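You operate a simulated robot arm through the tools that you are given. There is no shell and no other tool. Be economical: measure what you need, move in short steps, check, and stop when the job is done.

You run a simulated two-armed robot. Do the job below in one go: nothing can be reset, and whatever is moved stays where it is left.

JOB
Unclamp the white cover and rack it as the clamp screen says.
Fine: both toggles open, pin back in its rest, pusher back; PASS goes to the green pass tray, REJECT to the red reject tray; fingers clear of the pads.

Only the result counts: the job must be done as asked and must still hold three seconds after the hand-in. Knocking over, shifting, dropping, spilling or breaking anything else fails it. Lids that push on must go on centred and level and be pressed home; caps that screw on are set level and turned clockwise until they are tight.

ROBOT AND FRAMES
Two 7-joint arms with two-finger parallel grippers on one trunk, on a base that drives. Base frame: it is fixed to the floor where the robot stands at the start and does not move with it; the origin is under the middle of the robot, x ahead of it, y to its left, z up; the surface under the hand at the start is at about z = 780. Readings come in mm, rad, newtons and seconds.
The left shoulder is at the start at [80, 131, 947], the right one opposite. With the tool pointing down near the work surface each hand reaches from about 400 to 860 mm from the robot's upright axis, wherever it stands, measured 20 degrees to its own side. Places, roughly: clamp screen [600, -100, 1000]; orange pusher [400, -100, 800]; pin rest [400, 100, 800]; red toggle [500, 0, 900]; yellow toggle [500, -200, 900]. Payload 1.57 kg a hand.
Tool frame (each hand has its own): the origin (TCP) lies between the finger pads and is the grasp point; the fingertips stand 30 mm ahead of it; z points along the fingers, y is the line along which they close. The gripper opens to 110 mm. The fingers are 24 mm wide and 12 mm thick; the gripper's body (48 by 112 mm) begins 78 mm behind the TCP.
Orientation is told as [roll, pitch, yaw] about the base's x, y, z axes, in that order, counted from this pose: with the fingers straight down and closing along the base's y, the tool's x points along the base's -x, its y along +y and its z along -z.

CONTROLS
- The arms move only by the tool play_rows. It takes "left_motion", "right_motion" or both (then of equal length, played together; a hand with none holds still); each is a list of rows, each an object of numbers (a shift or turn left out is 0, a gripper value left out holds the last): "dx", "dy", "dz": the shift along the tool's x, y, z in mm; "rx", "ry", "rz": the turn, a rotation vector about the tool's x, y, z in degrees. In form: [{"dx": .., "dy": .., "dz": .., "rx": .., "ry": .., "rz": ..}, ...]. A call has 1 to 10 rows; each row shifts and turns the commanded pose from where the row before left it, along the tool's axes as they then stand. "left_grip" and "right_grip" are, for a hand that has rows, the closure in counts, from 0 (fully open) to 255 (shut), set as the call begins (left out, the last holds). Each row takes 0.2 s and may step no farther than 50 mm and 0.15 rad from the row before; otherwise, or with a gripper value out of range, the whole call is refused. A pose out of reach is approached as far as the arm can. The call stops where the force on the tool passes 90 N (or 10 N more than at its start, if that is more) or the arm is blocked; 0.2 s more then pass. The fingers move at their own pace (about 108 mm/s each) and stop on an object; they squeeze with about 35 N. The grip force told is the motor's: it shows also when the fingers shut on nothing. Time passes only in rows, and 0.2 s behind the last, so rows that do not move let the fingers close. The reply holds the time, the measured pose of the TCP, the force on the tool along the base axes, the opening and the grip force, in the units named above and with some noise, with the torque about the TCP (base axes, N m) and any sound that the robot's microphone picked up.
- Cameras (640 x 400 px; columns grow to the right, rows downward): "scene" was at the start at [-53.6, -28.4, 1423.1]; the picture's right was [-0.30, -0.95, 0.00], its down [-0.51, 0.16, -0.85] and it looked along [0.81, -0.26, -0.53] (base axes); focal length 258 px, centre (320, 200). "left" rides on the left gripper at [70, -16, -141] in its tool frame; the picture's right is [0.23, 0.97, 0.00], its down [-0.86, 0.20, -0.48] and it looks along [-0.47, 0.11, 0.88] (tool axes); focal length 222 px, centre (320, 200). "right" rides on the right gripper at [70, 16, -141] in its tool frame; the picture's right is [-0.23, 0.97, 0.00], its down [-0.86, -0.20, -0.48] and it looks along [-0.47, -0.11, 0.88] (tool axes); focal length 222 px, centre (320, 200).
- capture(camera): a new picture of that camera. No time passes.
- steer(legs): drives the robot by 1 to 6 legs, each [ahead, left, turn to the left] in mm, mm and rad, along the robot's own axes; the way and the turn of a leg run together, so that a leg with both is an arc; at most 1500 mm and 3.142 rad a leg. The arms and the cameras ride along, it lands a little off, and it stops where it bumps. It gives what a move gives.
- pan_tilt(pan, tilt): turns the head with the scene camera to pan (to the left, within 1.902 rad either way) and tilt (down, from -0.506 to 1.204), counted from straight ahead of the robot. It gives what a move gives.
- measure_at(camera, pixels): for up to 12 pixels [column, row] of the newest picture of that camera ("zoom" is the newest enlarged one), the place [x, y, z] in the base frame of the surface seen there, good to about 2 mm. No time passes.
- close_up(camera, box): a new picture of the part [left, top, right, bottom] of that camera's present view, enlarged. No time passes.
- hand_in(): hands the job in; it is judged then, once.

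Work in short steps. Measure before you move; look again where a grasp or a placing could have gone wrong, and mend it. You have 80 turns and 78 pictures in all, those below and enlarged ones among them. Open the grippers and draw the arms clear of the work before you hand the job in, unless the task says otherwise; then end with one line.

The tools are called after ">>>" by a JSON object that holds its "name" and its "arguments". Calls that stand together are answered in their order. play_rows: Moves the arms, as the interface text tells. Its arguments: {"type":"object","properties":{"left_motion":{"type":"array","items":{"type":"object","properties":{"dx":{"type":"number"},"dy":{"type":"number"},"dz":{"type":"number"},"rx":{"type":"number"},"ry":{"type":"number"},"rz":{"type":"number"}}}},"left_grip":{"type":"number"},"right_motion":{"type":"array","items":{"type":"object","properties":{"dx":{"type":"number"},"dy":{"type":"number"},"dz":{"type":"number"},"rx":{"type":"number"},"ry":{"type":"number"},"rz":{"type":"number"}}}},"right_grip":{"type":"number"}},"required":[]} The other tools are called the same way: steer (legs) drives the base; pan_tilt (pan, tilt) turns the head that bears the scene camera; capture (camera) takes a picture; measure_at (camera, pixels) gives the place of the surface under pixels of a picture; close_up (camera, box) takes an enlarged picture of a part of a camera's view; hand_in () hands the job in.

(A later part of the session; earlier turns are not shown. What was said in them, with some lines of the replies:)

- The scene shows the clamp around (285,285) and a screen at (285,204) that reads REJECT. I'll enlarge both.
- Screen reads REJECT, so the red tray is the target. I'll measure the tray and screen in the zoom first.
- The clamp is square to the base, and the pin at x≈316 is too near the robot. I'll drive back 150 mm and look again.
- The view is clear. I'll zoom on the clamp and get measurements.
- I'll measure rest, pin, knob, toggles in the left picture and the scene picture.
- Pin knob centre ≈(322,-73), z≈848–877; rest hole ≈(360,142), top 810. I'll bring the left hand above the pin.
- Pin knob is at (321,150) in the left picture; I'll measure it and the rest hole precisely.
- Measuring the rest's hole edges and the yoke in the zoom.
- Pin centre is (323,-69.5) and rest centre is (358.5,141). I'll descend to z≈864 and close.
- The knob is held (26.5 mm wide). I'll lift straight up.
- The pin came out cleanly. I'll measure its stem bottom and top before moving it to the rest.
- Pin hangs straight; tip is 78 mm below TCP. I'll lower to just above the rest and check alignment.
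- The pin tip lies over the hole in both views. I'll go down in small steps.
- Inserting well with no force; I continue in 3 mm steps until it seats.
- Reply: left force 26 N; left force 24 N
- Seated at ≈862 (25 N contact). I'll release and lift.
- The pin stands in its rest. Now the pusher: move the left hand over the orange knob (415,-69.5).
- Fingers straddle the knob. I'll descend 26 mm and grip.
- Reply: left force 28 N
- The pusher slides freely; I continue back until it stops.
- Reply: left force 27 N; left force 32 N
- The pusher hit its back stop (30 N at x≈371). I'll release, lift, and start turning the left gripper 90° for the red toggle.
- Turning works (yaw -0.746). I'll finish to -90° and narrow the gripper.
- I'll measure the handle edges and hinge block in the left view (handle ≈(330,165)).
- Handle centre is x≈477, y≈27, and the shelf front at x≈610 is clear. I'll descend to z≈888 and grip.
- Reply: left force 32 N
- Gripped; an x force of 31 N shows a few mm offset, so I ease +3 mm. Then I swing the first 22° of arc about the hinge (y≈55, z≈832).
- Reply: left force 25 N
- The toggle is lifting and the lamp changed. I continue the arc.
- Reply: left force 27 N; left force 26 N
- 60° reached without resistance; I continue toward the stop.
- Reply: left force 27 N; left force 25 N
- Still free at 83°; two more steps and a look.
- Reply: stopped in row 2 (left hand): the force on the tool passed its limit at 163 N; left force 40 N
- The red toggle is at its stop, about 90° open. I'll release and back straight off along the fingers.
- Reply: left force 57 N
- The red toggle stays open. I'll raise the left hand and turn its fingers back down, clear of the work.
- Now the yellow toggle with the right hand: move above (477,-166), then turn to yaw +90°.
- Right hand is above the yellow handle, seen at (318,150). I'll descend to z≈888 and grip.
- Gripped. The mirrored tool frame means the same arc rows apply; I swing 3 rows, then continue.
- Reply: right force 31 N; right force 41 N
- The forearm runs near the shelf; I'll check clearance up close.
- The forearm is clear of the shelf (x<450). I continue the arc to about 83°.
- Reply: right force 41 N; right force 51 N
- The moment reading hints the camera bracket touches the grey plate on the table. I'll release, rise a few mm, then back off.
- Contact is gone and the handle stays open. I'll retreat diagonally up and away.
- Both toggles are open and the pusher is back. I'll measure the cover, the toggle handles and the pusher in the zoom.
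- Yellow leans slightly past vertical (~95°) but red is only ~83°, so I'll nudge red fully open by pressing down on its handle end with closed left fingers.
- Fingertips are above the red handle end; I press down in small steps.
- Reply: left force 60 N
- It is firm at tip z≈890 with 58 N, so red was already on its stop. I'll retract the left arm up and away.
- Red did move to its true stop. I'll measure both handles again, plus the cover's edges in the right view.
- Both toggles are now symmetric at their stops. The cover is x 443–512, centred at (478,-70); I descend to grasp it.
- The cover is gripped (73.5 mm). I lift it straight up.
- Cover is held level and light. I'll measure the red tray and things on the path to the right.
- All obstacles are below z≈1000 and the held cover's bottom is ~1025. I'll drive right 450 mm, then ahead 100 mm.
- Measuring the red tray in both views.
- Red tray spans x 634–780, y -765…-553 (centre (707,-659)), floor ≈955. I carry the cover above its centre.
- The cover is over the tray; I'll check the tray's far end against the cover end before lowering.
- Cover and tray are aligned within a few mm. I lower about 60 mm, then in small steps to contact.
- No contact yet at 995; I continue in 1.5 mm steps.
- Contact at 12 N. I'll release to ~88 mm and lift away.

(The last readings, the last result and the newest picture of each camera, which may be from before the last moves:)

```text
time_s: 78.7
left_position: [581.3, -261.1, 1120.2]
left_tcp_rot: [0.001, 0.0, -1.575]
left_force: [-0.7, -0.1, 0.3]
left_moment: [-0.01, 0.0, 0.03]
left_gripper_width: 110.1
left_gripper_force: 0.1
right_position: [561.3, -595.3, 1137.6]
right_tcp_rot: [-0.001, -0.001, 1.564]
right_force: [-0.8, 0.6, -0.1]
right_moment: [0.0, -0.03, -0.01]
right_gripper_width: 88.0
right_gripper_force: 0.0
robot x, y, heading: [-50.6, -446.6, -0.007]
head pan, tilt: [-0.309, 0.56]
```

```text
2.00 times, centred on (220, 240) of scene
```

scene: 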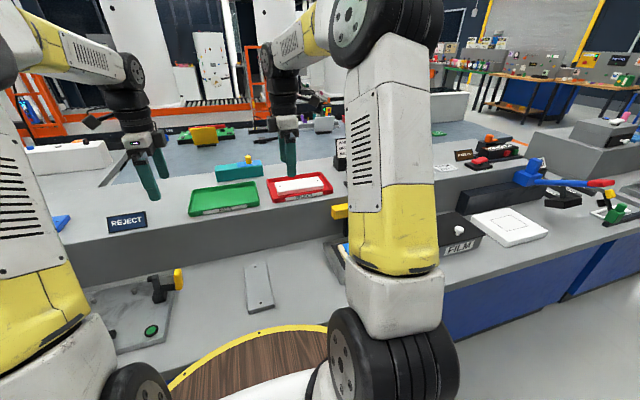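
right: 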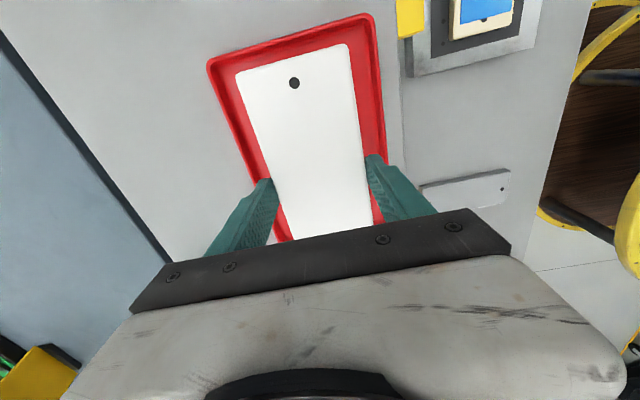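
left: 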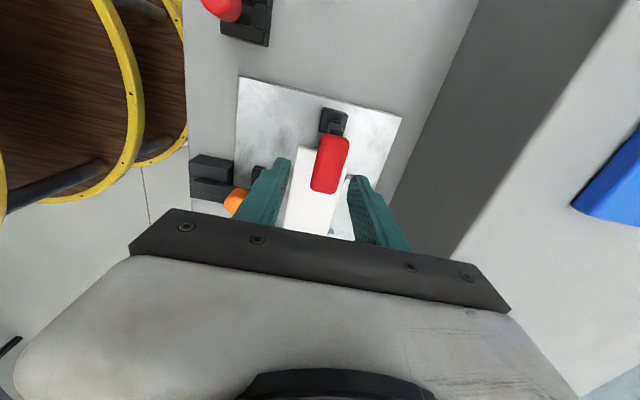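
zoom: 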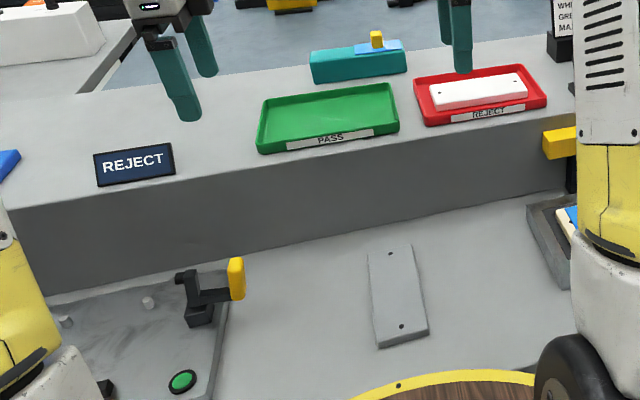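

The cover lies in the red reject tray. I'll verify the grey plate wasn't shifted (it was about x 365–532, y -500…-421 in the first picture) and check the cover.

>>> {"name": "measure_at", "arguments": {"camera": "zoom", "pixels": [[371, 252], [410, 247], [425, 328], [381, 342], [390, 254], [402, 326], [432, 90], [526, 88], [480, 88], [520, 72]]}}

>>> {"name": "pan_tilt", "arguments": {"pan": 0.35, "tilt": 0.7}}

>>> {"name": "capture", "arguments": {"camera": "scene"}}

```text
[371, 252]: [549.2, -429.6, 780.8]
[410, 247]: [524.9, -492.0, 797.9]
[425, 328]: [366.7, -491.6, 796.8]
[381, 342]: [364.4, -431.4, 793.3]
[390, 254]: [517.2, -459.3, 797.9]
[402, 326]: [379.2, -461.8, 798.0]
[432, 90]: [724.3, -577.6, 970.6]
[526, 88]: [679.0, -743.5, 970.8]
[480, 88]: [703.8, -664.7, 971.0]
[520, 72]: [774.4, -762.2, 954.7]
```

```text
time_s: 79.7
left_position: [582.2, -262.6, 1120.3]
left_tcp_rot: [0.002, 0.0, -1.574]
left_force: [0.1, 0.3, 0.6]
left_moment: [0.03, -0.01, 0.03]
left_gripper_width: 109.9
left_gripper_force: 0.0
right_position: [561.3, -596.0, 1137.5]
right_tcp_rot: [0.0, 0.001, 1.566]
right_force: [-0.3, -0.3, 0.1]
right_moment: [0.0, 0.01, 0.01]
right_gripper_width: 88.2
right_gripper_force: 0.0
robot x, y, heading: [-50.9, -447.5, -0.011]
head pan, tilt: [0.351, 0.7]
```

```text
25 pictures are left
```

scene: 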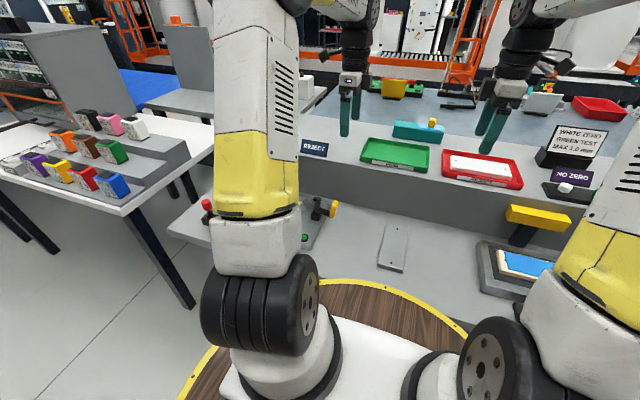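

The plate hasn't moved and is still square. The screen still reads REJECT, the cover is flat in the reject tray, both arms are raised and both grippers open. I'm handing in.

>>> {"name": "hand_in", "arguments": {}}

```text
The job is handed in.
```

I've handed the job in: the white cover is in the red reject tray, because the clamp screen read REJECT. Both toggles are open, the pin is back in its rest, the pusher is back, and both hands are raised clear.
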